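You operate a simulated robot arm through the tools that you are given. There is no shell and no other tool. Be economical: measure what you need, move in short steps, check, and stop when the job is done.

You are at the controls of a simulated robot arm. One attempt, no reset.

Task
Open the wash bench drawer, put both round sweets from the top of the wash bench away in the inside of the wash bench drawer and shut the drawer again.

The check looks at the end state, three seconds after you hand in, the way a careful person would. Anything else that was tipped, shoved, dropped, spilled or broken makes it a failure.

Robot
A 7-joint arm with a two-finger parallel gripper, fixed in place. Base frame: the origin is at the foot of the arm, x ahead of it, y to its left, z up; the work surface is at about z = 0.88. Readings come in m, degrees, newtons and seconds.
With the tool pointing down near the work surface it reaches from about 0.24 to 0.68 m from the base axis. Its first joint turns from -66.0 to 66.0 degrees. Payload 2.4 kg.
The TCP is the grasp point between the finger pads, 0.03 m short of the fingertips. In the tool frame z runs along the fingers and y along their closing line. The gripper opens to 0.094 m. The fingers are 0.028 m wide and 0.01 m thick; the gripper's body (0.05 by 0.096 m) begins 0.055 m behind the TCP.
Orientation is that of the tool frame in the base frame, as [roll, pitch, yaw] about the fixed x, y, z axes, in that order (R = Rz(yaw) Ry(pitch) Rx(roll)). With the fingers straight down and closing along the base's y, the tool's x points along the base's -x, its y along +y and its z along -z.

Tools
- The arm moves only by the tool jog_arm. Its argument "increments" is a list of rows, each a list of 3 entries, a list of its own where there are three numbers: the turn, a rotation vector about the tool's x, y, z in degrees, then the shift along the tool's x, y, z in m, then the finger opening in m, from 0 to 0.094. In form: [[[rx, ry, rz], [dx, dy, dz], grip], ...]. A call has 1 to 12 rows; each row is the pose to reach, as a shift and turn from the pose commanded when the call began, along the tool's axes at that moment. Each row takes 0.2 s and may step no farther than 0.05 m and 8.6 degrees from the row before; otherwise, or with a gripper value out of range, the whole call is refused. A pose out of reach is approached as far as the arm can. The call stops where the force on the tool passes 40 N (or 10 N more than at its start, if that is more) or the arm is blocked; 0.2 s more then pass. The fingers move at their own pace (about 0.153 m/s each) and stop on an object; they squeeze with about 35 N. The grip force told is the motor's: it shows also when the fingers shut on nothing. Time passes only in rows, and 0.2 s behind the last, so rows that repeat a pose let the fingers close. The reply holds the time, the measured pose of the TCP, the force on the tool along the base axes, the opening and the grip force, in the units named above and with some noise, and new pictures: "views" is both (left out), scene, wrist or none.
- Cameras (640 x 400 px; columns grow to the right, rows downward): "scene" is fixed at [0.0348, 0.4717, 1.4446]; the picture's right is [-0.78, -0.62, 0.00], its down [-0.36, 0.46, -0.81] and it looks along [0.50, -0.64, -0.58] (base axes); focal length 321 px, centre (320, 200). "wrist" rides on the gripper at [-0.037, 0, -0.058] in the tool frame; the picture's right is [0.00, -1.00, 0.00], its down [0.97, 0.00, -0.24] and it looks along [0.24, 0.00, 0.97] (tool axes); focal length 218 px, centre (320, 200).
- pixel_to_xyz(camera, pixels): for up to 12 pixels [column, row] of the newest picture of that camera ("zoom" is the newest enlarged one), the place [x, y, z] in the base frame of the surface seen there, good to about 0.002 m. The clock stands still meanwhile.
- enlarge(camera, box): a new picture of the part [left, top, right, bottom] of that camera's present view, enlarged. The clock stands still meanwhile.
- job_done(): hands the job in; it is judged then, once.

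Keep the steps short. Do not move on a guess: measure, check each grasp and each placing, and mend mistakes. In all there are 80 turns and 120 pictures (those below and enlarged ones count). Leave the gripper open and the arm clear of the work at the hand-in unless told otherwise, and finish with a single line.

The tools are called as a command line: name --argument value ..., lists and objects as JSON in quotes. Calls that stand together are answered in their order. jog_arm: Moves the arm, as the interface text tells. Its arguments: {"type":"object","properties":{"increments":{"type":"array"},"views":{"type":"string","enum":["both","scene","wrist","none"]}},"required":["increments"]} The other tools are called the same way: pixel_to_xyz (camera, pixels) gives the place of the surface under pixels of a picture; enlarge (camera, box) takes an enlarged picture of a part of a camera's view; job_done () hands the job in.

At the start:

```text
clock: 0.0
ee_pos: [0.3812, -0.0691, 1.177]
orientation: [-180.0, 0.0, 180.0]
wrist_force: [0.2, 0.4, 0.0]
finger_gap: 0.0941
gripper_force: 0.0
```

scene: 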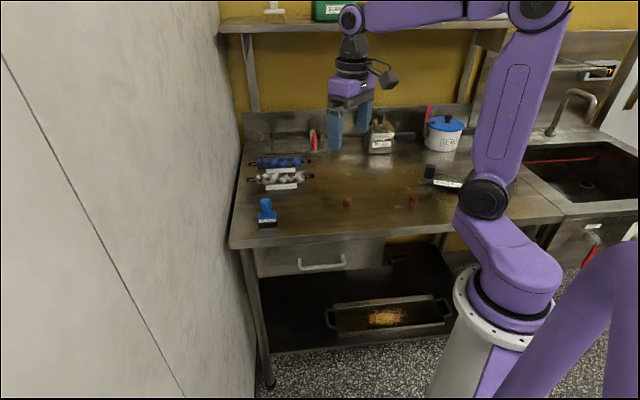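
wrist: 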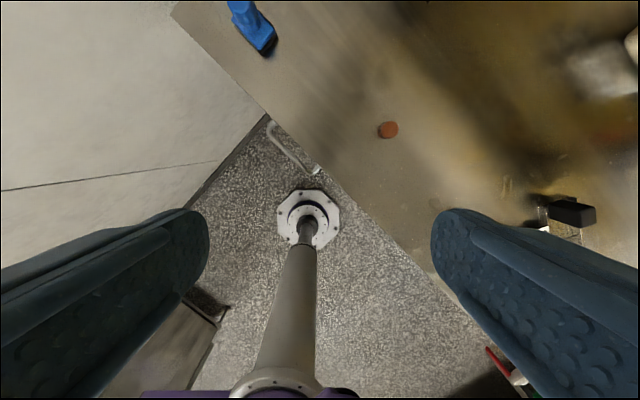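

I see two small reddish sweets on the bench near (347,202) and (412,198), and a drawer handle at about (322,262). I'll enlarge this area for a closer look.

enlarge --camera "scene" --box '[230, 140, 480, 300]'

pixel_to_xyz --camera "scene" --pixels '[[347, 202], [412, 198], [299, 265], [322, 267], [345, 262], [258, 262], [383, 245], [234, 246], [449, 228], [320, 250], [266, 215], [320, 200]]'

```text
2.50 times, centred on (355, 220) of scene
```

zoom: 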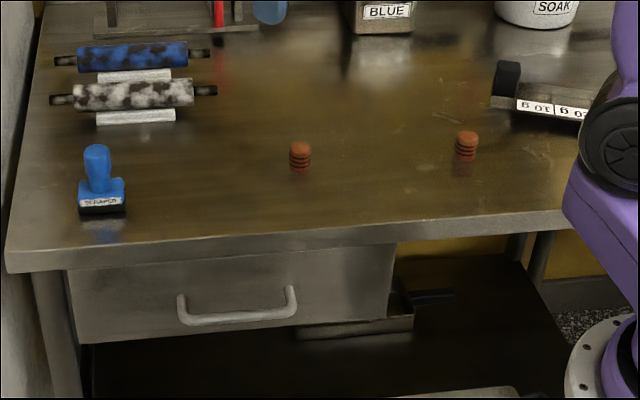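

```text
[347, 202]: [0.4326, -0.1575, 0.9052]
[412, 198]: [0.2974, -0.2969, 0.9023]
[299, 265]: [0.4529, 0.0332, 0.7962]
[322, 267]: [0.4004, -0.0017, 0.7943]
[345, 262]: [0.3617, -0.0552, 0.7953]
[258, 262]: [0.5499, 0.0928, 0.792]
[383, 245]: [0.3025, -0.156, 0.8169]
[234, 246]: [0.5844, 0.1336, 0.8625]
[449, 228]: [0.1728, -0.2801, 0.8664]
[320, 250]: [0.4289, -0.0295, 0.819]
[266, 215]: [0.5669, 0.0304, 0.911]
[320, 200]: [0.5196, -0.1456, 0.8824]
```

The bench front runs at 45° to the base axes, with its outward normal at about (-0.71, 0.70). The handle bar stands about 4 cm out from the drawer front. Next I'll measure the handle, drawer edges and sweets more finely.

pixel_to_xyz --camera "zoom" --pixels '[[181, 310], [210, 316], [240, 314], [240, 318], [240, 322], [270, 315], [290, 295], [240, 280], [300, 146], [300, 168], [466, 134], [466, 157]]'

pixel_to_xyz --camera "zoom" --pixels '[[72, 275], [85, 340], [390, 250], [388, 312], [240, 240], [240, 254], [290, 160], [310, 160], [456, 148], [476, 148], [102, 210], [300, 175]]'

```text
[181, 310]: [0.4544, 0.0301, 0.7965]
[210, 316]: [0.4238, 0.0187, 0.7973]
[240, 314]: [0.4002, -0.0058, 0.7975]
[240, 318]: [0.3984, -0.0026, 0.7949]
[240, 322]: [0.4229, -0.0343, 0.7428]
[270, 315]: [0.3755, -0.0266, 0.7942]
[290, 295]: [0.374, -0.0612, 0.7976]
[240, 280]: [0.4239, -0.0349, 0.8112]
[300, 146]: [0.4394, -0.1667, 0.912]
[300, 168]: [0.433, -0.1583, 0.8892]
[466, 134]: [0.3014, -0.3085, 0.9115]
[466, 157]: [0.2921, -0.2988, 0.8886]
```

```text
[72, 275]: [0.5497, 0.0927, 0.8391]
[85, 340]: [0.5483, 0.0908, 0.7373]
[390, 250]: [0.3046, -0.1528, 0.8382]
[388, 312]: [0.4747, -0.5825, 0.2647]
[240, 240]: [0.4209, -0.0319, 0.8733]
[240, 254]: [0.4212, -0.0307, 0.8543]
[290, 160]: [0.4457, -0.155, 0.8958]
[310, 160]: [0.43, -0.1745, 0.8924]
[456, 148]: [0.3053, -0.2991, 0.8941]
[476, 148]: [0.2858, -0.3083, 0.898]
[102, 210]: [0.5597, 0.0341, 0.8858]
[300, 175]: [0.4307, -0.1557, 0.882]
```

The bar's middle is near (0.403, -0.004, 0.794). I'll move above and outside it while yawing 45° and narrowing the fingers. The tilt comes after.

jog_arm --increments '[[[0, 0, -7.5], [0.0063, 0.0207, 0.0295], 0.06], [[0, 0, -15], [0.0127, 0.0413, 0.059], 0.04], [[0, 0, -22.5], [0.019, 0.062, 0.0885], 0.028], [[0, 0, -30], [0.0253, 0.0827, 0.118], 0.028], [[0, 0, -37.5], [0.0317, 0.1033, 0.1475], 0.028], [[0, 0, -45], [0.038, 0.124, 0.177], 0.028], [[0, 0, -45], [0.038, 0.124, 0.177], 0.028]]' --views "scene"

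```text
clock: 1.6
ee_pos: [0.3416, 0.0547, 0.9992]
orientation: [180.0, 0.0, -134.9]
wrist_force: [-0.4, 0.5, 0.8]
finger_gap: 0.0278
gripper_force: 0.0
```

scene: 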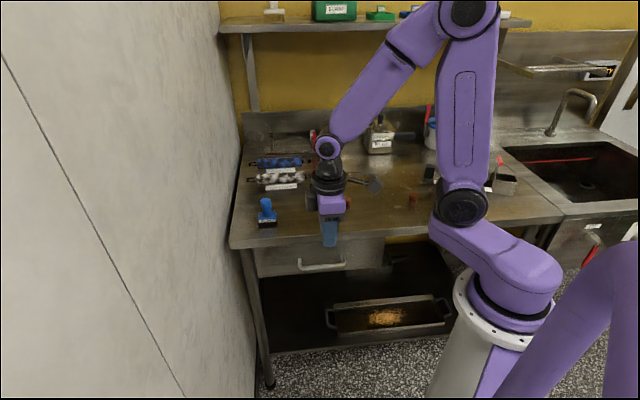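

The yaw is right. Next I'll tilt 45° so the fingers point down and in toward the bench, and descend 0.12 m.

jog_arm --increments '[[[7.5, 0, 0], [0, 0, 0.02], 0.028], [[15, 0, 0], [0, 0, 0.04], 0.028], [[22.5, 0, 0], [0, 0, 0.06], 0.028], [[30, 0, 0], [0, 0, 0.08], 0.028], [[37.5, 0, 0], [0, 0, 0.1], 0.028], [[45, 0, 0], [0, 0, 0.12], 0.028], [[45, 0, 0], [0, 0, 0.12], 0.028]]'

```text
clock: 3.2
ee_pos: [0.3436, 0.055, 0.8801]
orientation: [-134.9, 0.0, -135.0]
wrist_force: [-0.1, 0.2, -0.8]
finger_gap: 0.0282
gripper_force: 0.1
```

scene: 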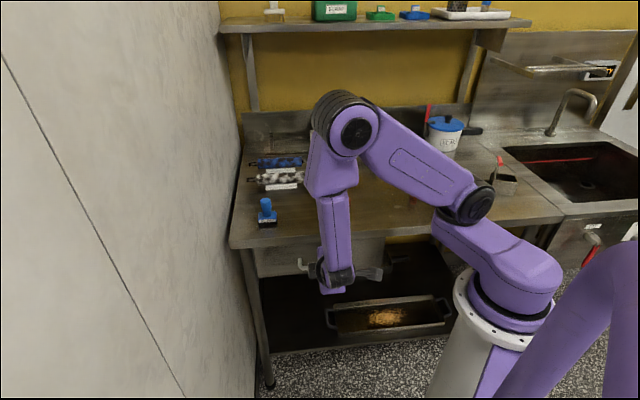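
wrist: 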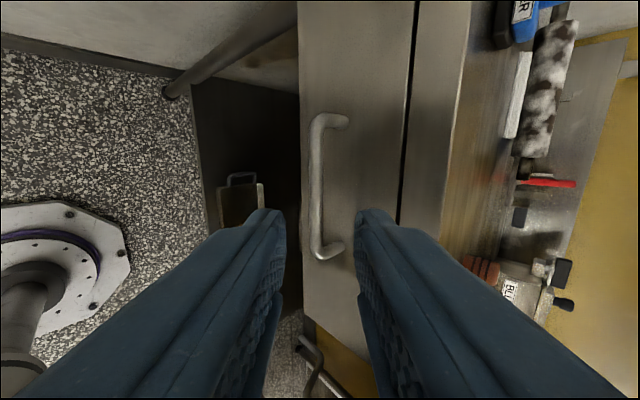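

The tilt is reached and the wrist view shows the bar near column 316. I'll measure it from here.

pixel_to_xyz --camera "wrist" --pixels '[[312, 150], [316, 150], [320, 150], [312, 185], [316, 185], [320, 185], [315, 220], [317, 120], [318, 250], [350, 185], [405, 150], [450, 150]]'

```text
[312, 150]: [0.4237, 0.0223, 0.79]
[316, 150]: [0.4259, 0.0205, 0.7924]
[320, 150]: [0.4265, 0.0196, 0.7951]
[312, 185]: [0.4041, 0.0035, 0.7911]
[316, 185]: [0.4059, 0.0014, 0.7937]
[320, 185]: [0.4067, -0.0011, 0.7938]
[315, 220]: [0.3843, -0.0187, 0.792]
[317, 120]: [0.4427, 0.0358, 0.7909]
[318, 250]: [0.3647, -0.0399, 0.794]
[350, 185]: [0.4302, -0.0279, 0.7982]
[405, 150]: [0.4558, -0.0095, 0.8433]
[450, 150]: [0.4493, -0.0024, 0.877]
```

The bar lies 0.12 m ahead and about 3 mm to the +y side. I'll advance 0.112 m with a 3 mm correction, leaving the fingers straddling the bar.

jog_arm --increments '[[[0, 0, 0], [0, 0.003, 0.04], 0.028], [[0, 0, 0], [0, 0.003, 0.075], 0.028], [[0, 0, 0], [0, 0.003, 0.1], 0.028], [[0, 0, 0], [0, 0.003, 0.112], 0.028]]'

```text
clock: 4.2
ee_pos: [0.399, -0.0008, 0.7984]
orientation: [-135.0, 0.0, -135.0]
wrist_force: [0.3, 0.4, -0.1]
finger_gap: 0.0282
gripper_force: 0.0
```

scene: 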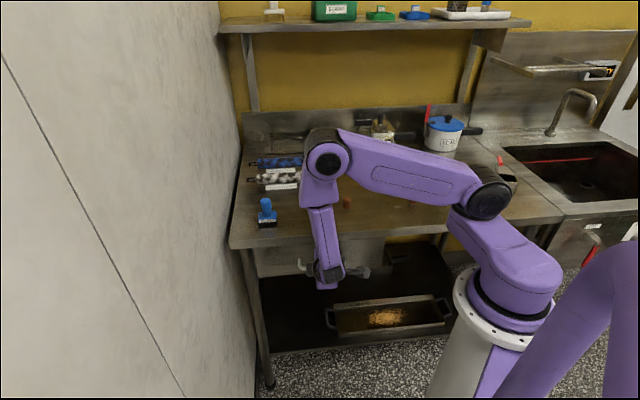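
wrist: 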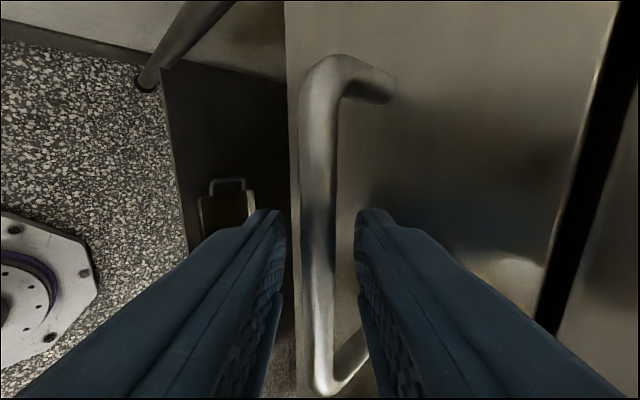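

The bar passes between the fingers with no contact force. I'll close on it without moving.

jog_arm --increments '[[[0, 0, 0], [0, 0, 0], 0.0], [[0, 0, 0], [0, 0, 0], 0.0]]' --views "wrist"

```text
clock: 4.8
ee_pos: [0.3987, 0.0006, 0.7976]
orientation: [-135.0, 0.0, -135.1]
wrist_force: [0.5, -0.7, -3.8]
finger_gap: 0.0117
gripper_force: 44.4
```

wrist: 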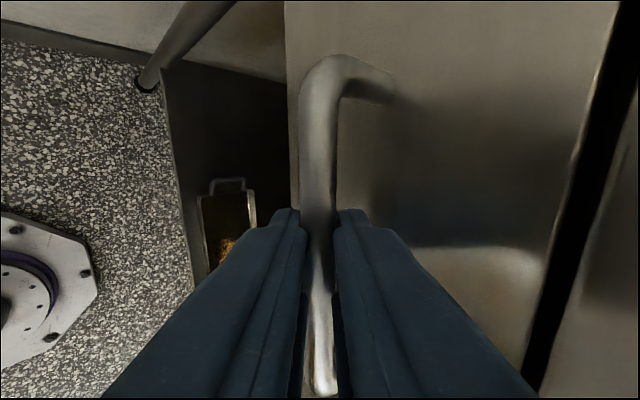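

The bar is gripped, with a gap of 11.7 mm. I'll pull straight outward along n, which is tool (0, 0.707, -0.707), for 0.12 m first.

jog_arm --increments '[[[0, 0, 0], [0, 0.0106, -0.0106], 0], [[0, 0, 0], [0, 0.0212, -0.0212], 0], [[0, 0, 0], [0, 0.0354, -0.0354], 0], [[0, 0, 0], [0, 0.0495, -0.0495], 0], [[0, 0, 0], [0, 0.0672, -0.0672], 0], [[0, 0, 0], [0, 0.0849, -0.0849], 0]]'

```text
clock: 6.3
ee_pos: [0.3102, 0.0887, 0.8]
orientation: [-135.4, 0.2, -135.0]
wrist_force: [1.0, 0.5, -2.0]
finger_gap: 0.0116
gripper_force: 45.0
stopped in row 6: the force on the tool passed its limit (the readings are from after the stop); the commanded pose is now the measured one
```

scene: 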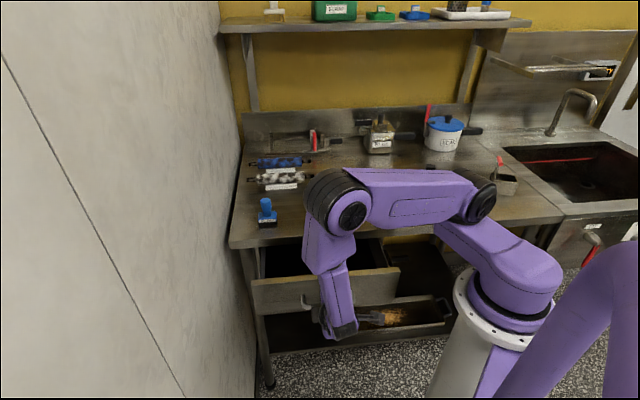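
wrist: 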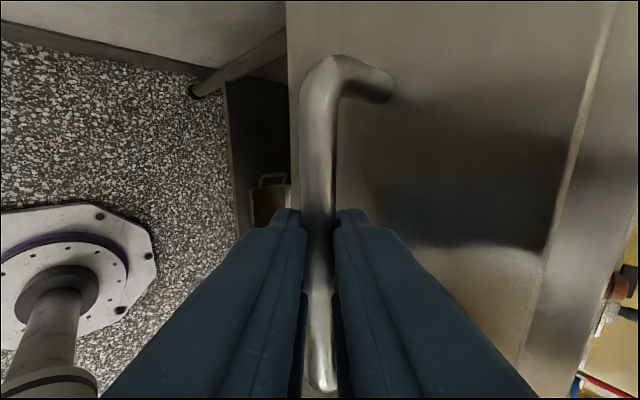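

The drawer is open by about 12.5 cm and the pull stopped on force, possibly at the end stop. I'll look at the opening before deciding whether to pull more.

enlarge --camera "scene" --box '[230, 200, 430, 325]'

pixel_to_xyz --camera "scene" --pixels '[[254, 284], [398, 270], [290, 262], [360, 258], [280, 278], [380, 269], [374, 250], [270, 265]]'

```text
3.20 times, centred on (330, 262) of scene
```

zoom: 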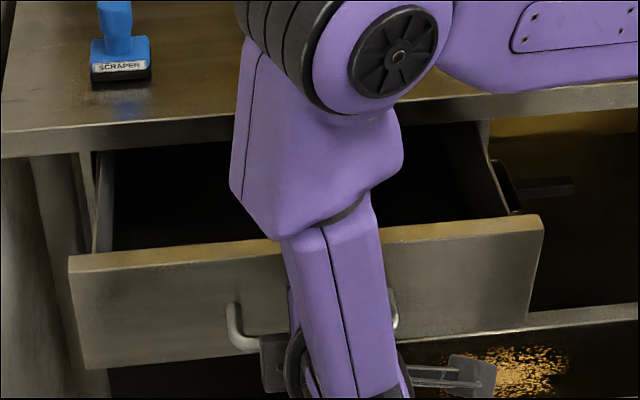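

```text
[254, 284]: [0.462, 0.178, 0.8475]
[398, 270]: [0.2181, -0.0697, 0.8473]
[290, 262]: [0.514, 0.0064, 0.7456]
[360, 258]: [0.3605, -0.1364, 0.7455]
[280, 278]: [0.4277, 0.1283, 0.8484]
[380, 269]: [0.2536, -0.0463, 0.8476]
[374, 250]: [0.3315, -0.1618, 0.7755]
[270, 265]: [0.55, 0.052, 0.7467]
```

The open slot is about 10 cm wide, with the drawer floor at z 0.746 and the front top at 0.848. I'll pull 2.5 cm more in small steps to see whether this is the end stop.

jog_arm --increments '[[[0, 0, 0], [0, 0.0035, -0.0035], 0], [[0, 0, 0], [0, 0.007, -0.007], 0], [[0, 0, 0], [0, 0.0106, -0.0106], 0], [[0, 0, 0], [0, 0.0141, -0.0141], 0], [[0, 0, 0], [0, 0.0177, -0.0177], 0]]' --views "none"

```text
clock: 7.5
ee_pos: [0.2903, 0.1073, 0.7984]
orientation: [-135.5, 0.2, -134.9]
wrist_force: [5.5, 4.6, -1.3]
finger_gap: 0.0117
gripper_force: 45.2
```

That wasn't the end stop: it moved about 27 mm more freely. I'll continue gently for another 4 cm.

jog_arm --increments '[[[0, 0, 0], [0, 0.0035, -0.0035], 0], [[0, 0, 0], [0, 0.0085, -0.0085], 0], [[0, 0, 0], [0, 0.0141, -0.0141], 0], [[0, 0, 0], [0, 0.0198, -0.0198], 0], [[0, 0, 0], [0, 0.0247, -0.0247], 0], [[0, 0, 0], [0, 0.0283, -0.0283], 0], [[0, 0, 0], [0, 0.0283, -0.0283], 0]]' --views "scene"

```text
clock: 9.1
ee_pos: [0.2636, 0.1348, 0.7993]
orientation: [-135.7, 0.2, -134.9]
wrist_force: [4.0, 2.9, -23.0]
finger_gap: 0.0116
gripper_force: 45.3
```

scene: 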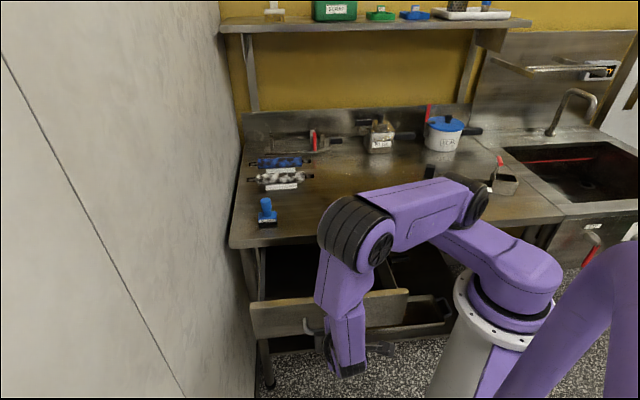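

The drawer is now open about 19 cm, which is plenty. I'll open the fingers slightly in place and then back off along the tool axis.

jog_arm --increments '[[[0, 0, 0], [0, 0, 0], 0.028], [[0, 0, 0], [0, 0, 0], 0.028]]' --views "wrist"

```text
clock: 9.7
ee_pos: [0.2641, 0.1336, 0.8004]
orientation: [-135.4, 0.0, -134.9]
wrist_force: [-0.6, -0.4, -0.9]
finger_gap: 0.0282
gripper_force: 0.0
```

wrist: 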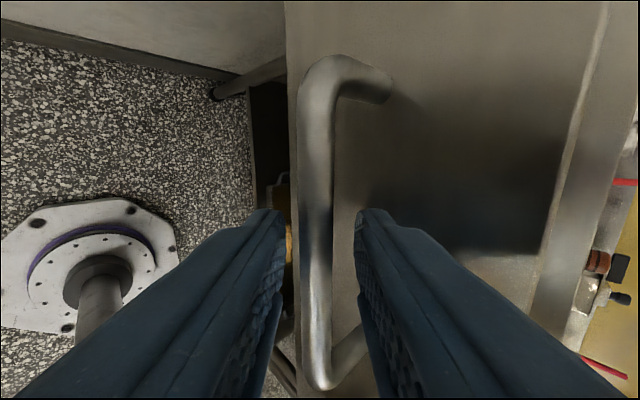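

The fingers are free. I'll back off 7 cm, then go straight up.

jog_arm --increments '[[[0, 0, 0], [0, 0, -0.03], 0.028], [[0, 0, 0], [0, 0, -0.07], 0.028], [[0, 0, 0], [0, -0.032, -0.102], 0.028], [[0, 0, 0], [0, -0.064, -0.134], 0.028], [[0, 0, 0], [0, -0.095, -0.165], 0.028], [[0, 0, 0], [0, -0.127, -0.197], 0.028], [[0, 0, 0], [0, -0.145, -0.215], 0.028]]' --views "scene"

```text
clock: 11.3
ee_pos: [0.2296, 0.1655, 1.0544]
orientation: [-135.5, -0.1, -134.9]
wrist_force: [-0.2, 0.2, 0.1]
finger_gap: 0.0283
gripper_force: 0.0
```

scene: 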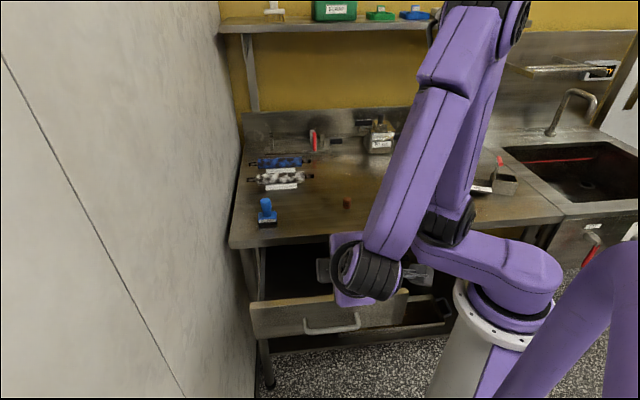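

I'm clear of the handle. Next I'll untilt to vertical while moving toward the bench.

jog_arm --increments '[[[-7.5, 0, 0], [0.0077, -0.02, 0.014], 0.04], [[-15, 0, 0], [0.0153, -0.04, 0.028], 0.05], [[-22.5, 0, 0], [0.023, -0.06, 0.042], 0.055], [[-30, 0, 0], [0.0307, -0.081, 0.056], 0.055], [[-37.5, 0, 0], [0.0383, -0.101, 0.07], 0.055], [[-45, 0, 0], [0.046, -0.121, 0.084], 0.055], [[-45, 0, 0], [0.046, -0.121, 0.084], 0.055]]' --views "none"

```text
clock: 12.9
ee_pos: [0.2993, 0.0332, 1.0803]
orientation: [179.5, 0.1, -135.1]
wrist_force: [-0.2, -0.5, -0.3]
finger_gap: 0.0551
gripper_force: 0.1
```

It is vertical now. Next I'll turn 90° about the tool axis so the fingers will close along the bench edge, and move over the nearer sweet at about (0.440, -0.169).

jog_arm --increments '[[[0, 0, 8.2], [0.0039, -0.022, 0.0045], 0.055], [[0, 0, 16.4], [0.0078, -0.0441, 0.0091], 0.055], [[0, 0, 24.6], [0.0118, -0.0661, 0.0136], 0.055], [[0, 0, 32.8], [0.0157, -0.0882, 0.0182], 0.055], [[0, 0, 41], [0.0196, -0.1102, 0.0227], 0.055], [[0, 0, 49.2], [0.0235, -0.1323, 0.0273], 0.055], [[0, 0, 57.4], [0.0274, -0.1543, 0.0318], 0.055], [[0, 0, 65.6], [0.0313, -0.1764, 0.0364], 0.055], [[0, 0, 73.8], [0.0353, -0.1984, 0.0409], 0.055], [[0, 0, 82], [0.0392, -0.2205, 0.0455], 0.055], [[0, 0, 90], [0.0431, -0.2425, 0.05], 0.055], [[0, 0, 90], [0.0431, -0.2425, 0.05], 0.055]]'

```text
clock: 15.5
ee_pos: [0.4407, -0.1694, 1.0279]
orientation: [-179.9, -0.5, 135.0]
wrist_force: [-0.8, 0.1, 0.4]
finger_gap: 0.0552
gripper_force: 0.1
```

scene: 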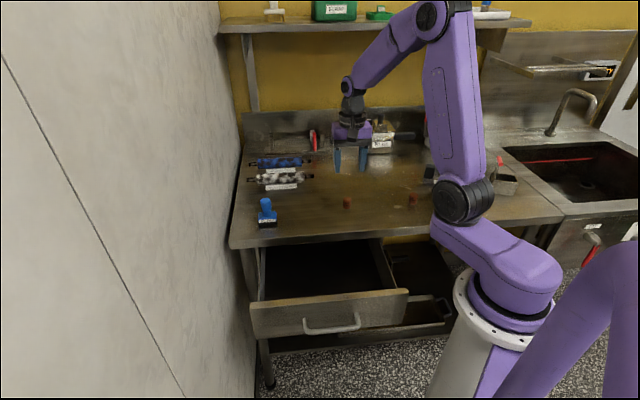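
wrist: 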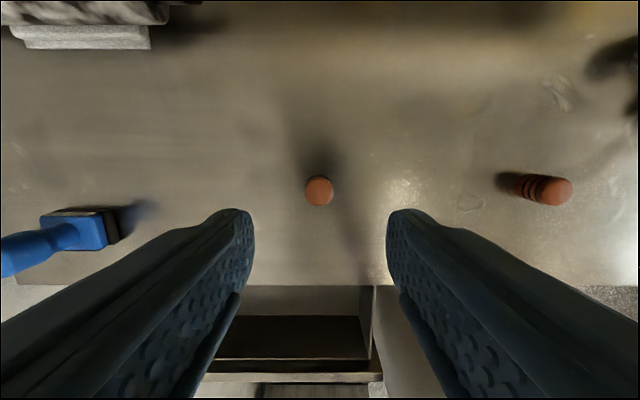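

I see sweet A at (319,190) between the fingers and sweet B at (545,190). I'll measure both from here, along with the drawer interior.

pixel_to_xyz --camera "wrist" --pixels '[[319, 178], [319, 190], [319, 203], [307, 191], [331, 191], [556, 180], [556, 190], [556, 203], [570, 191]]'

pixel_to_xyz --camera "scene" --pixels '[[253, 304], [405, 291], [330, 291], [300, 270], [360, 265], [330, 275], [392, 280], [275, 290], [330, 250], [345, 288]]'

```text
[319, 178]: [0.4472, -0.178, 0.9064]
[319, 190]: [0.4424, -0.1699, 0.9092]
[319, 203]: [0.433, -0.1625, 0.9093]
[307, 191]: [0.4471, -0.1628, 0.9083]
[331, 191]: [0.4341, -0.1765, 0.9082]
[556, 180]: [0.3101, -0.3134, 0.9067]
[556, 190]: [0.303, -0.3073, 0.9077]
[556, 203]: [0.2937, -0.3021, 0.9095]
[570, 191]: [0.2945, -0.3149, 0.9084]
```

```text
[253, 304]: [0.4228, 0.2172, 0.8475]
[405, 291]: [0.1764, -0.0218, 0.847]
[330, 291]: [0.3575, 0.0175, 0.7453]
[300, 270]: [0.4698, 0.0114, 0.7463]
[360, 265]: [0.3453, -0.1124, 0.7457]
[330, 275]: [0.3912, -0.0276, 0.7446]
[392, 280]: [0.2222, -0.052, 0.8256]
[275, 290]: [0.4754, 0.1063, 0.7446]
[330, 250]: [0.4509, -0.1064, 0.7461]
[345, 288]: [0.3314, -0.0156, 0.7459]
```

Sweet A's centre is at about (0.4405, -0.1697), top 0.909, right under the TCP. I'll descend to TCP z of about 0.915, with the tips roughly 3 mm above the bench.

jog_arm --increments '[[[0, 0, 0], [0, 0, 0.04], 0.05], [[0, 0, 0], [0, 0, 0.08], 0.05], [[0, 0, 0], [0, 0, 0.105], 0.05], [[0, 0, 0], [0, 0, 0.113], 0.05], [[0, 0, 0], [0, 0, 0.113], 0.05]]' --views "wrist"

```text
clock: 16.7
ee_pos: [0.4406, -0.1692, 0.9143]
orientation: [179.9, -0.4, 135.1]
wrist_force: [0.0, -0.5, 0.2]
finger_gap: 0.05
gripper_force: 0.1
```

wrist: 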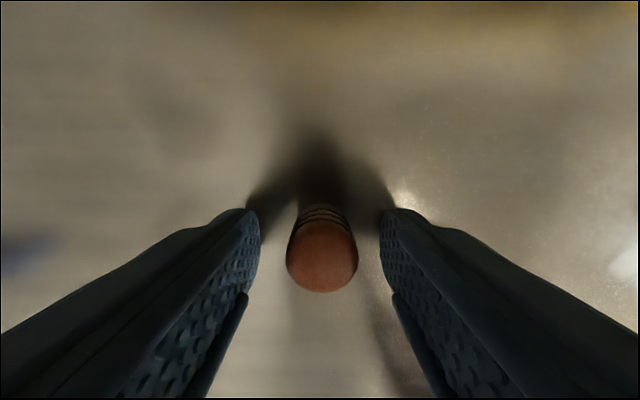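

The sweet is centred between the fingers. I'll close gently on it.

jog_arm --increments '[[[0, 0, 0], [0, 0, 0], 0.025], [[0, 0, 0], [0, 0, 0], 0.012], [[0, 0, 0], [0, 0, 0], 0.012]]' --views "wrist"

```text
clock: 17.5
ee_pos: [0.4399, -0.1681, 0.9158]
orientation: [179.9, -0.4, 135.1]
wrist_force: [0.8, -1.2, -0.4]
finger_gap: 0.0236
gripper_force: 13.7
```

wrist: 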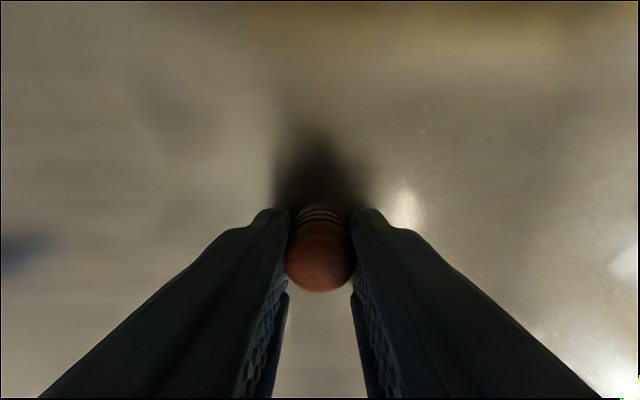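

It is held at a gap of 23.6 mm and 13.7 N. I'll lift 10 cm, then move out over the open drawer.

jog_arm --increments '[[[0, 0, 0], [0, 0, -0.03], 0.012], [[0, 0, 0], [0, 0, -0.07], 0.012], [[0, 0, 0], [0, 0, -0.1], 0.012], [[0, 0, 0], [0.031, 0.023, -0.1], 0.012], [[0, 0, 0], [0.063, 0.047, -0.1], 0.012], [[0, 0, 0], [0.095, 0.07, -0.1], 0.012], [[0, 0, 0], [0.127, 0.093, -0.1], 0.012], [[0, 0, 0], [0.158, 0.117, -0.1], 0.012], [[0, 0, 0], [0.18, 0.133, -0.1], 0.012], [[0, 0, 0], [0.19, 0.14, -0.1], 0.012], [[0, 0, 0], [0.19, 0.14, -0.1], 0.012]]'

```text
clock: 19.9
ee_pos: [0.4035, 0.0641, 1.0149]
orientation: [179.9, -0.5, 135.1]
wrist_force: [0.2, 0.3, -0.4]
finger_gap: 0.012
gripper_force: 0.1
```

scene: 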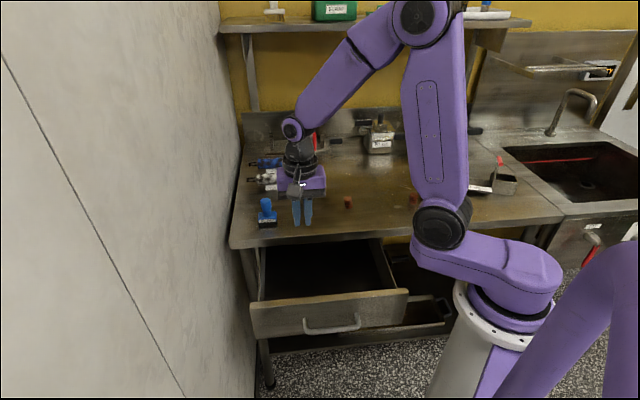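
wrist: 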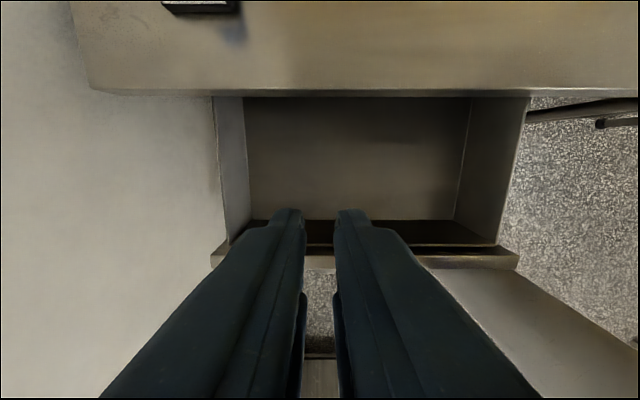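

The gripper is empty (gap 0.012): the sweet slipped out at the light grip and appears to still stand on the bench. I'll check where it is.

enlarge --camera "scene" --box '[310, 170, 430, 245]'

pixel_to_xyz --camera "zoom" --pixels '[[200, 145], [200, 165], [180, 170], [220, 170], [200, 198]]'

```text
5.33 times, centred on (370, 208) of scene
```

zoom: 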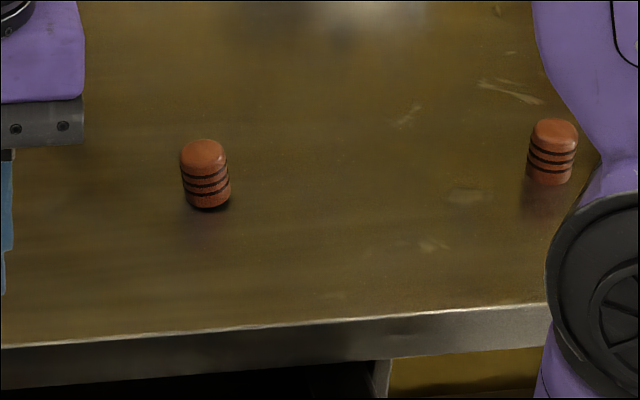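

```text
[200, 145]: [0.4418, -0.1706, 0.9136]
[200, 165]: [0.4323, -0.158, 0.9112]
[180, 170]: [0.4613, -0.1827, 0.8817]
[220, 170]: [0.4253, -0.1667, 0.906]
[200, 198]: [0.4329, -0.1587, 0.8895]
```

Sweet A looks slightly leaning, perhaps still settling. I'll go back above it, open, and look from the wrist.

jog_arm --increments '[[[0, 0, 0], [-0.038, -0.028, 0], 0.05], [[0, 0, 0], [-0.076, -0.056, 0], 0.05], [[0, 0, 0], [-0.114, -0.084, 0], 0.05], [[0, 0, 0], [-0.152, -0.112, 0], 0.05], [[0, 0, 0], [-0.19, -0.14, 0], 0.05], [[0, 0, 0], [-0.19, -0.14, 0], 0.05]]'

```text
clock: 21.3
ee_pos: [0.4405, -0.1695, 1.0144]
orientation: [-180.0, -0.5, 135.1]
wrist_force: [-1.3, -0.7, 0.0]
finger_gap: 0.05
gripper_force: 0.0
```

scene: 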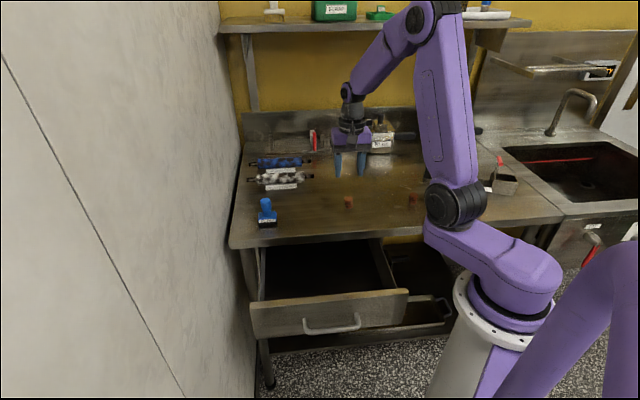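
wrist: 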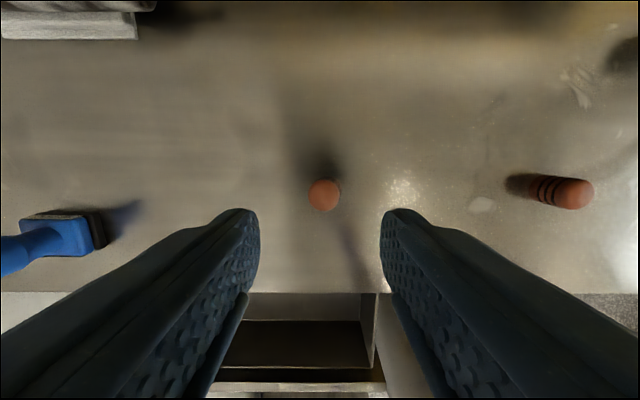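

Sweet A stands upright again at (323,195). I'll measure it.

enlarge --camera "scene" --box '[320, 185, 376, 220]'

pixel_to_xyz --camera "wrist" --pixels '[[323, 182], [323, 195], [323, 207], [310, 195], [337, 195], [323, 160]]'

```text
11.43 times, centred on (348, 202) of scene
```

zoom: 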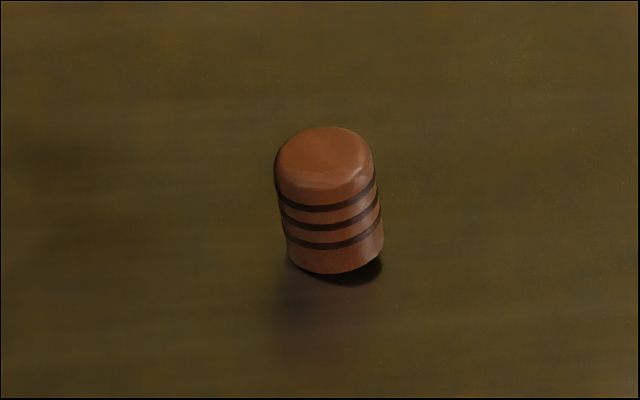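

```text
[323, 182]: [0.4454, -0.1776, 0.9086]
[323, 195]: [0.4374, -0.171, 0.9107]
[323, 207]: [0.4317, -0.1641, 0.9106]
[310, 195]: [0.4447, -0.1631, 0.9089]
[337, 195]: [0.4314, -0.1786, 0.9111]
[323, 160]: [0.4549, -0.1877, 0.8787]
```

It leans slightly, with its centre now about (0.438, -0.171), so 3 mm toward tool -y. I'll descend a bit lower than before and close with full force.

jog_arm --increments '[[[0, 0, 0], [0, -0.003, 0.04], 0.05], [[0, 0, 0], [0, -0.003, 0.08], 0.05], [[0, 0, 0], [0, -0.003, 0.095], 0.05], [[0, 0, 0], [0, -0.003, 0.102], 0.05], [[0, 0, 0], [0, -0.003, 0.102], 0.04], [[0, 0, 0], [0, -0.003, 0.102], 0.025], [[0, 0, 0], [0, -0.003, 0.102], 0.0], [[0, 0, 0], [0, -0.003, 0.102], 0.0], [[0, 0, 0], [0, -0.003, 0.102], 0.0]]' --views "wrist"

```text
clock: 23.3
ee_pos: [0.4383, -0.1698, 0.9132]
orientation: [-180.0, -0.5, 135.1]
wrist_force: [0.2, -0.2, -0.5]
finger_gap: 0.0234
gripper_force: 14.1
```

wrist: 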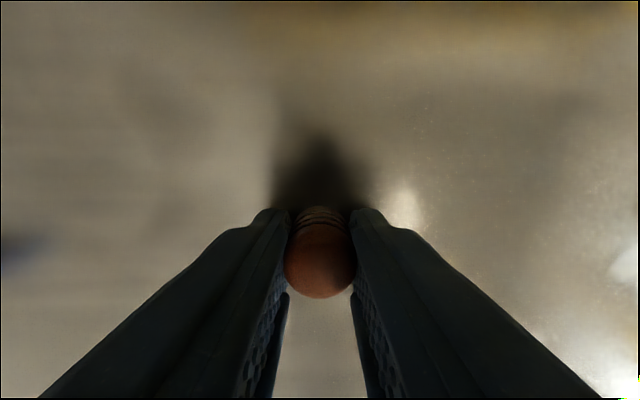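

Grip force is again 14 N. I'll lift slowly by 2 cm and check whether the sweet stays in.

jog_arm --increments '[[[0, 0, 0], [0, 0, -0.003], 0.0], [[0, 0, 0], [0, 0, -0.008], 0.0], [[0, 0, 0], [0, 0, -0.014], 0.0], [[0, 0, 0], [0, 0, -0.02], 0.0]]'

```text
clock: 24.3
ee_pos: [0.4379, -0.1703, 0.9337]
orientation: [179.9, -0.5, 135.1]
wrist_force: [0.6, -0.7, 0.1]
finger_gap: 0.0233
gripper_force: 14.2
```

scene: 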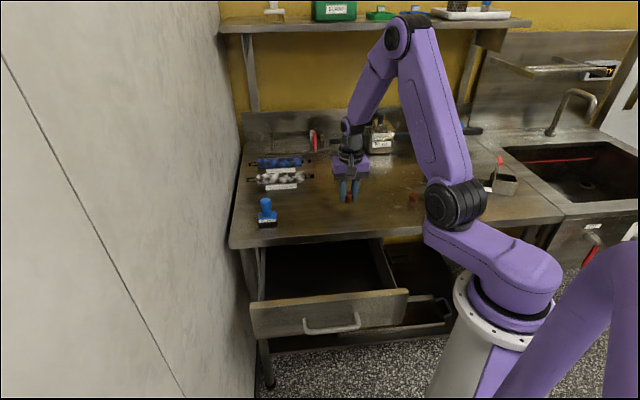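
wrist: 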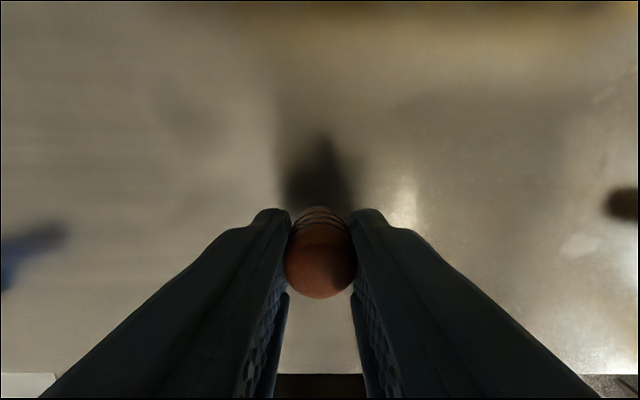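

It's held and lifted 2 cm. I'll keep the rest slow: 3 cm more lift, then small steps toward the drawer.

jog_arm --increments '[[[0, 0, 0], [0, 0, -0.006], 0.0], [[0, 0, 0], [0, 0, -0.014], 0.0], [[0, 0, 0], [0, 0, -0.022], 0.0], [[0, 0, 0], [0, 0, -0.028], 0.0], [[0, 0, 0], [0.003, 0.002, -0.03], 0.0], [[0, 0, 0], [0.01, 0.0075, -0.03], 0.0], [[0, 0, 0], [0.02, 0.015, -0.03], 0.0], [[0, 0, 0], [0.032, 0.024, -0.03], 0.0], [[0, 0, 0], [0.044, 0.033, -0.03], 0.0], [[0, 0, 0], [0.056, 0.042, -0.03], 0.0], [[0, 0, 0], [0.066, 0.0495, -0.03], 0.0], [[0, 0, 0], [0.072, 0.054, -0.03], 0.0]]' --views "wrist"

```text
clock: 26.9
ee_pos: [0.424, -0.0825, 0.9636]
orientation: [-179.9, -0.5, 135.0]
wrist_force: [-1.0, 0.1, -0.2]
finger_gap: 0.0231
gripper_force: 14.0
```

wrist: 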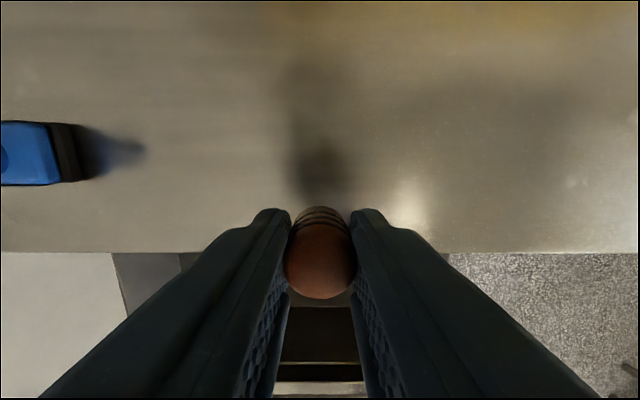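

It's still held. I'll continue slowly to n = -0.24, s = 0.33, over the drawer.

jog_arm --increments '[[[0, 0, 0], [0.003, 0.002, 0], 0.0], [[0, 0, 0], [0.01, 0.0075, 0], 0.0], [[0, 0, 0], [0.021, 0.0158, 0], 0.0], [[0, 0, 0], [0.033, 0.025, 0], 0.0], [[0, 0, 0], [0.046, 0.035, 0], 0.0], [[0, 0, 0], [0.06, 0.045, 0], 0.0], [[0, 0, 0], [0.073, 0.055, 0], 0.0], [[0, 0, 0], [0.086, 0.065, 0], 0.0], [[0, 0, 0], [0.098, 0.075, 0], 0.0], [[0, 0, 0], [0.108, 0.082, 0], 0.0], [[0, 0, 0], [0.115, 0.087, 0], 0.0], [[0, 0, 0], [0.119, 0.09, 0], 0.0]]'

```text
clock: 29.5
ee_pos: [0.404, 0.0668, 0.9655]
orientation: [179.9, -0.4, 135.1]
wrist_force: [-0.4, 0.5, 0.4]
finger_gap: 0.023
gripper_force: 14.7
```

scene: 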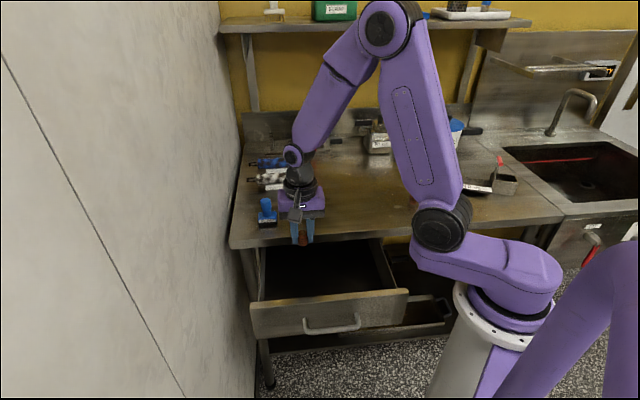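
wrist: 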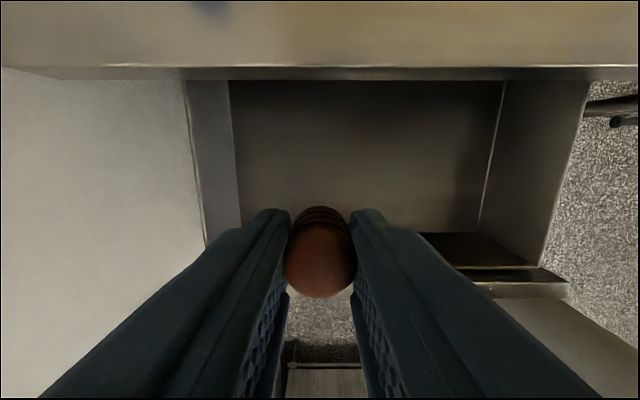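

The sweet is held over the drawer's left half. I'll check the inner wall of the drawer front before lowering.

pixel_to_xyz --camera "wrist" --pixels '[[500, 277], [500, 290], [500, 265], [500, 255], [215, 150], [232, 150], [510, 160], [485, 180], [450, 68], [450, 78]]'

```text
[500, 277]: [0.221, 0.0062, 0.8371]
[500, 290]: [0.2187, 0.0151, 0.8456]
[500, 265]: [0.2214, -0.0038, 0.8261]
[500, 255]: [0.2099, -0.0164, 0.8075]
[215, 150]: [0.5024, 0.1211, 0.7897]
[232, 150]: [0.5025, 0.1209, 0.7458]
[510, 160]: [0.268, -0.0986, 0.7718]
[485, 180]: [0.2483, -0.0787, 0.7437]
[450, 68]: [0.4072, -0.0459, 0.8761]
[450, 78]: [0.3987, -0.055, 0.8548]
```

The interior is clear: front wall at n of about -0.156 and side walls at s of about 0.12 and 0.44. I'll lower slowly to TCP z of about 0.783.

jog_arm --increments '[[[0, 0, 0], [0, 0, 0.005], 0.0], [[0, 0, 0], [0, 0, 0.018], 0.0], [[0, 0, 0], [0, 0, 0.036], 0.0], [[0, 0, 0], [0, 0, 0.055], 0.0], [[0, 0, 0], [0, 0, 0.075], 0.0], [[0, 0, 0], [0, 0, 0.095], 0.0], [[0, 0, 0], [0, 0, 0.115], 0.0], [[0, 0, 0], [0, 0, 0.133], 0.0], [[0, 0, 0], [0, 0, 0.15], 0.0], [[0, 0, 0], [0, 0, 0.165], 0.0], [[0, 0, 0], [0, 0, 0.176], 0.0], [[0, 0, 0], [0, 0, 0.182], 0.0]]'

```text
clock: 32.1
ee_pos: [0.404, 0.0675, 0.7837]
orientation: [180.0, -0.5, 134.9]
wrist_force: [0.3, 0.5, -0.1]
finger_gap: 0.023
gripper_force: 13.2
```

scene: 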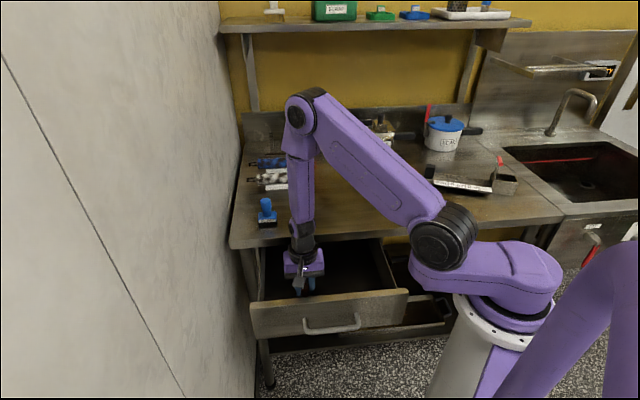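
wrist: 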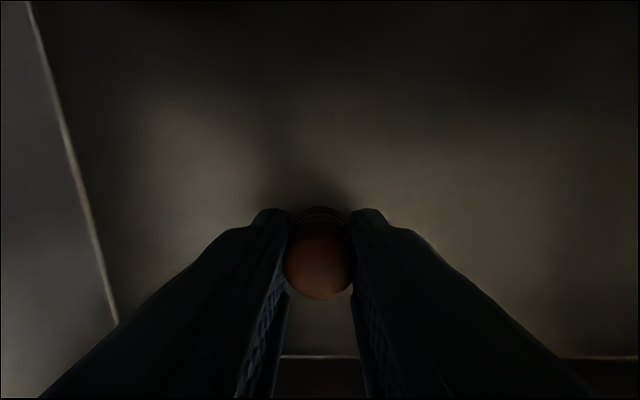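

It's near the floor with the sweet still held. I'll lower 3 mm more, then open slowly.

jog_arm --increments '[[[0, 0, 0], [0, 0, 0.003], 0.0], [[0, 0, 0], [0, 0, 0.003], 0.024], [[0, 0, 0], [0, 0, 0.003], 0.03], [[0, 0, 0], [0, 0, 0.003], 0.05], [[0, 0, 0], [0, 0, 0.003], 0.05]]' --views "wrist"

```text
clock: 33.3
ee_pos: [0.4046, 0.0678, 0.78]
orientation: [179.8, -0.5, 135.1]
wrist_force: [0.9, -0.1, 0.2]
finger_gap: 0.0501
gripper_force: 0.0
```

wrist: 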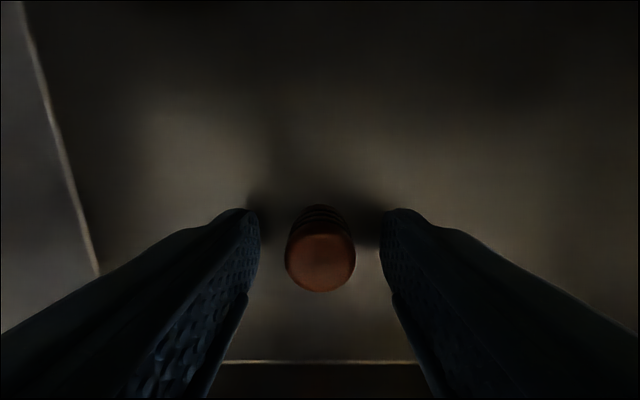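

The sweet stands on the drawer floor. I'll rise straight up, slowly at first.

jog_arm --increments '[[[0, 0, 0], [0, 0, -0.02], 0.05], [[0, 0, 0], [0, 0, -0.05], 0.05], [[0, 0, 0], [0, 0, -0.095], 0.05], [[0, 0, 0], [0, 0, -0.14], 0.05], [[0, 0, 0], [0, 0, -0.185], 0.05], [[0, 0, 0], [0, 0, -0.235], 0.05]]' --views "wrist"

jog_arm --increments '[[[0, 0, 0], [-0.021, -0.038, 0], 0.05], [[0, 0, 0], [-0.043, -0.076, 0], 0.05], [[0, 0, 0], [-0.064, -0.113, 0], 0.05], [[0, 0, 0], [-0.085, -0.151, 0], 0.05], [[0, 0, 0], [-0.106, -0.189, 0], 0.05], [[0, 0, 0], [-0.128, -0.226, 0], 0.05], [[0, 0, 0], [-0.149, -0.264, 0], 0.05], [[0, 0, 0], [-0.17, -0.302, 0], 0.05], [[0, 0, 0], [-0.191, -0.339, 0], 0.05], [[0, 0, 0], [-0.191, -0.339, 0], 0.05]]'

```text
clock: 34.7
ee_pos: [0.4041, 0.0664, 1.0133]
orientation: [180.0, -0.6, 135.1]
wrist_force: [0.1, -0.3, 0.2]
finger_gap: 0.0499
gripper_force: 0.1
```

wrist: 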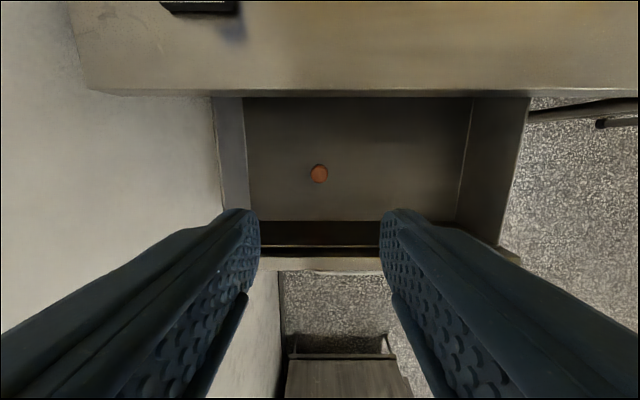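

```text
clock: 36.9
ee_pos: [0.3021, -0.3114, 1.0136]
orientation: [179.9, -0.5, 135.1]
wrist_force: [-0.2, -0.2, 0.1]
finger_gap: 0.05
gripper_force: 0.1
```

scene: 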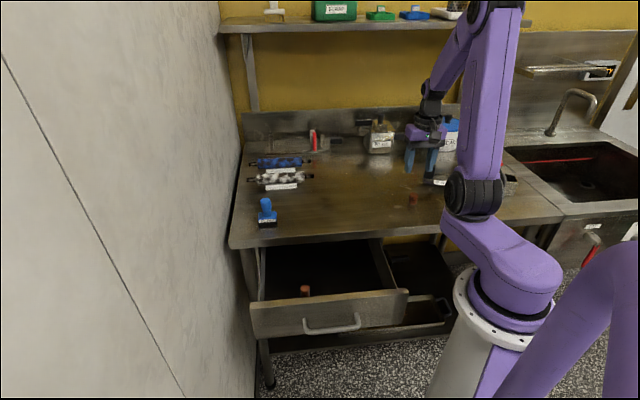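
wrist: 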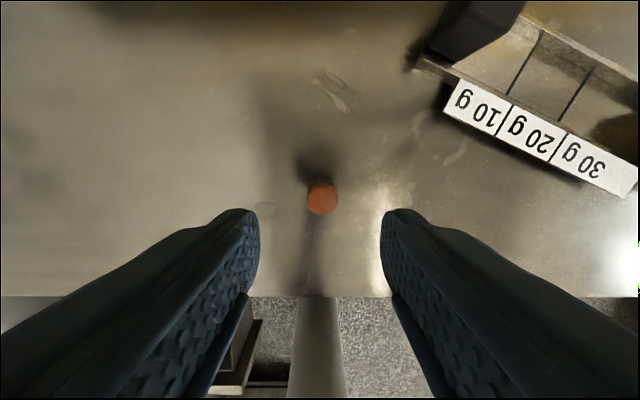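

Sweet A stands in the drawer and sweet B is at (322,198) between the fingers. I'll measure it, and the weight tray nearby for clearance.

pixel_to_xyz --camera "wrist" --pixels '[[322, 185], [322, 198], [322, 211], [308, 198], [336, 198], [415, 60], [450, 110], [470, 40], [600, 190], [490, 20], [440, 50]]'

```text
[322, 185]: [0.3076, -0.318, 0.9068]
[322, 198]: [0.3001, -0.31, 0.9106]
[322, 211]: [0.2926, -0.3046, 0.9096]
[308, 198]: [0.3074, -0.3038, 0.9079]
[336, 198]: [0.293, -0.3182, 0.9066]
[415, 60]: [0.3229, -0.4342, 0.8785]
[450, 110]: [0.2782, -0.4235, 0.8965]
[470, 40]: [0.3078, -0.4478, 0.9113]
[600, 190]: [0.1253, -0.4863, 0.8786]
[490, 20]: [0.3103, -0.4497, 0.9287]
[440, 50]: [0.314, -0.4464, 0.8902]
```

B's centre is at (0.300, -0.311), within 1–2 mm of the TCP, and the tray is 10 cm away. I'll descend 0.101 and close.

jog_arm --increments '[[[0, 0, 0], [0.001, -0.001, 0.04], 0.05], [[0, 0, 0], [0.001, -0.001, 0.08], 0.05], [[0, 0, 0], [0.001, -0.001, 0.095], 0.05], [[0, 0, 0], [0.001, -0.001, 0.101], 0.05], [[0, 0, 0], [0.001, -0.001, 0.101], 0.04], [[0, 0, 0], [0.001, -0.001, 0.101], 0.028], [[0, 0, 0], [0.001, -0.001, 0.101], 0.0], [[0, 0, 0], [0.001, -0.001, 0.101], 0.0], [[0, 0, 0], [0.001, -0.001, 0.101], 0.0]]' --views "wrist"

```text
clock: 38.9
ee_pos: [0.3021, -0.3086, 0.9107]
orientation: [179.8, -0.4, 135.1]
wrist_force: [-0.7, -0.6, -0.1]
finger_gap: 0.0236
gripper_force: 14.2
```

wrist: 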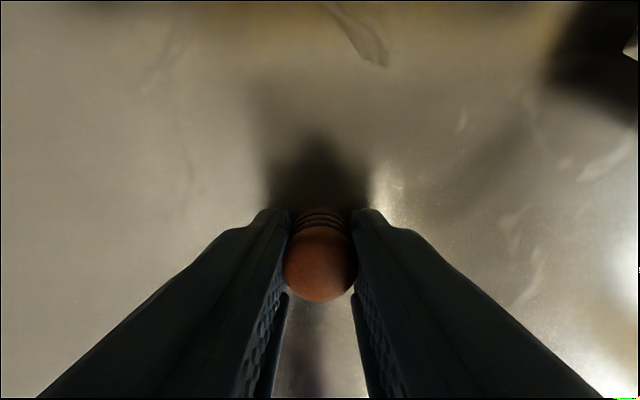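

Gripped like the first one. I'll lift slowly by 5 cm and start moving.

jog_arm --increments '[[[0, 0, 0], [0, 0, -0.003], 0.0], [[0, 0, 0], [0, 0, -0.009], 0.0], [[0, 0, 0], [0, 0, -0.017], 0.0], [[0, 0, 0], [0, 0, -0.027], 0.0], [[0, 0, 0], [0, 0, -0.037], 0.0], [[0, 0, 0], [0, 0, -0.045], 0.0], [[0, 0, 0], [0.002, 0.0025, -0.05], 0.0], [[0, 0, 0], [0.008, 0.0095, -0.05], 0.0], [[0, 0, 0], [0.017, 0.02, -0.05], 0.0], [[0, 0, 0], [0.027, 0.032, -0.05], 0.0], [[0, 0, 0], [0.035, 0.0415, -0.05], 0.0], [[0, 0, 0], [0.04, 0.047, -0.05], 0.0]]' --views "wrist"

```text
clock: 41.5
ee_pos: [0.3039, -0.246, 0.9614]
orientation: [179.9, -0.4, 135.1]
wrist_force: [0.3, 0.5, 0.3]
finger_gap: 0.0237
gripper_force: 13.9
```

wrist: 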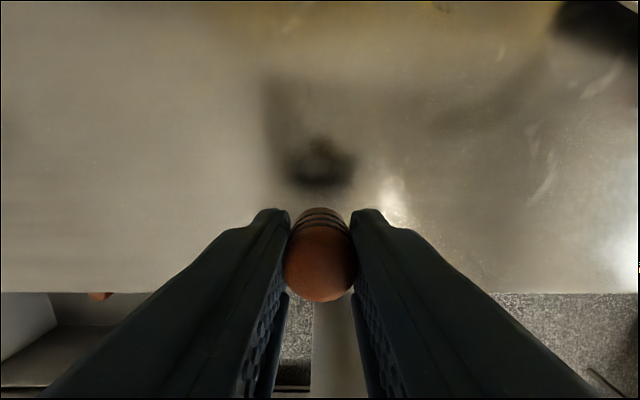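

Still held. I'll continue to over the drawer's right half.

jog_arm --increments '[[[0, 0, 0], [0.003, 0.004, 0], 0.0], [[0, 0, 0], [0.01, 0.012, 0], 0.0], [[0, 0, 0], [0.022, 0.027, 0], 0.0], [[0, 0, 0], [0.037, 0.045, 0], 0.0], [[0, 0, 0], [0.053, 0.064, 0], 0.0], [[0, 0, 0], [0.07, 0.085, 0], 0.0], [[0, 0, 0], [0.087, 0.105, 0], 0.0], [[0, 0, 0], [0.104, 0.126, 0], 0.0], [[0, 0, 0], [0.12, 0.145, 0], 0.0], [[0, 0, 0], [0.134, 0.162, 0], 0.0], [[0, 0, 0], [0.144, 0.174, 0], 0.0], [[0, 0, 0], [0.149, 0.18, 0], 0.0]]'

```text
clock: 44.1
ee_pos: [0.3255, -0.0142, 0.9645]
orientation: [180.0, -0.5, 135.1]
wrist_force: [0.5, 0.0, 0.1]
finger_gap: 0.0238
gripper_force: 14.3
```

scene: 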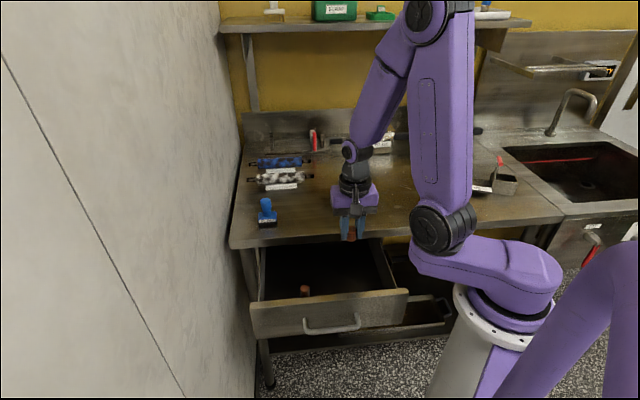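
wrist: 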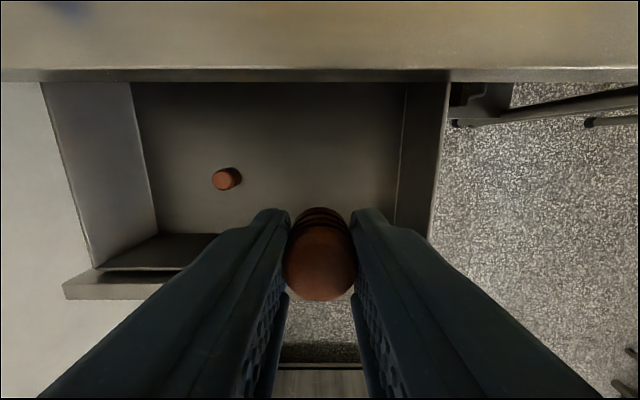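

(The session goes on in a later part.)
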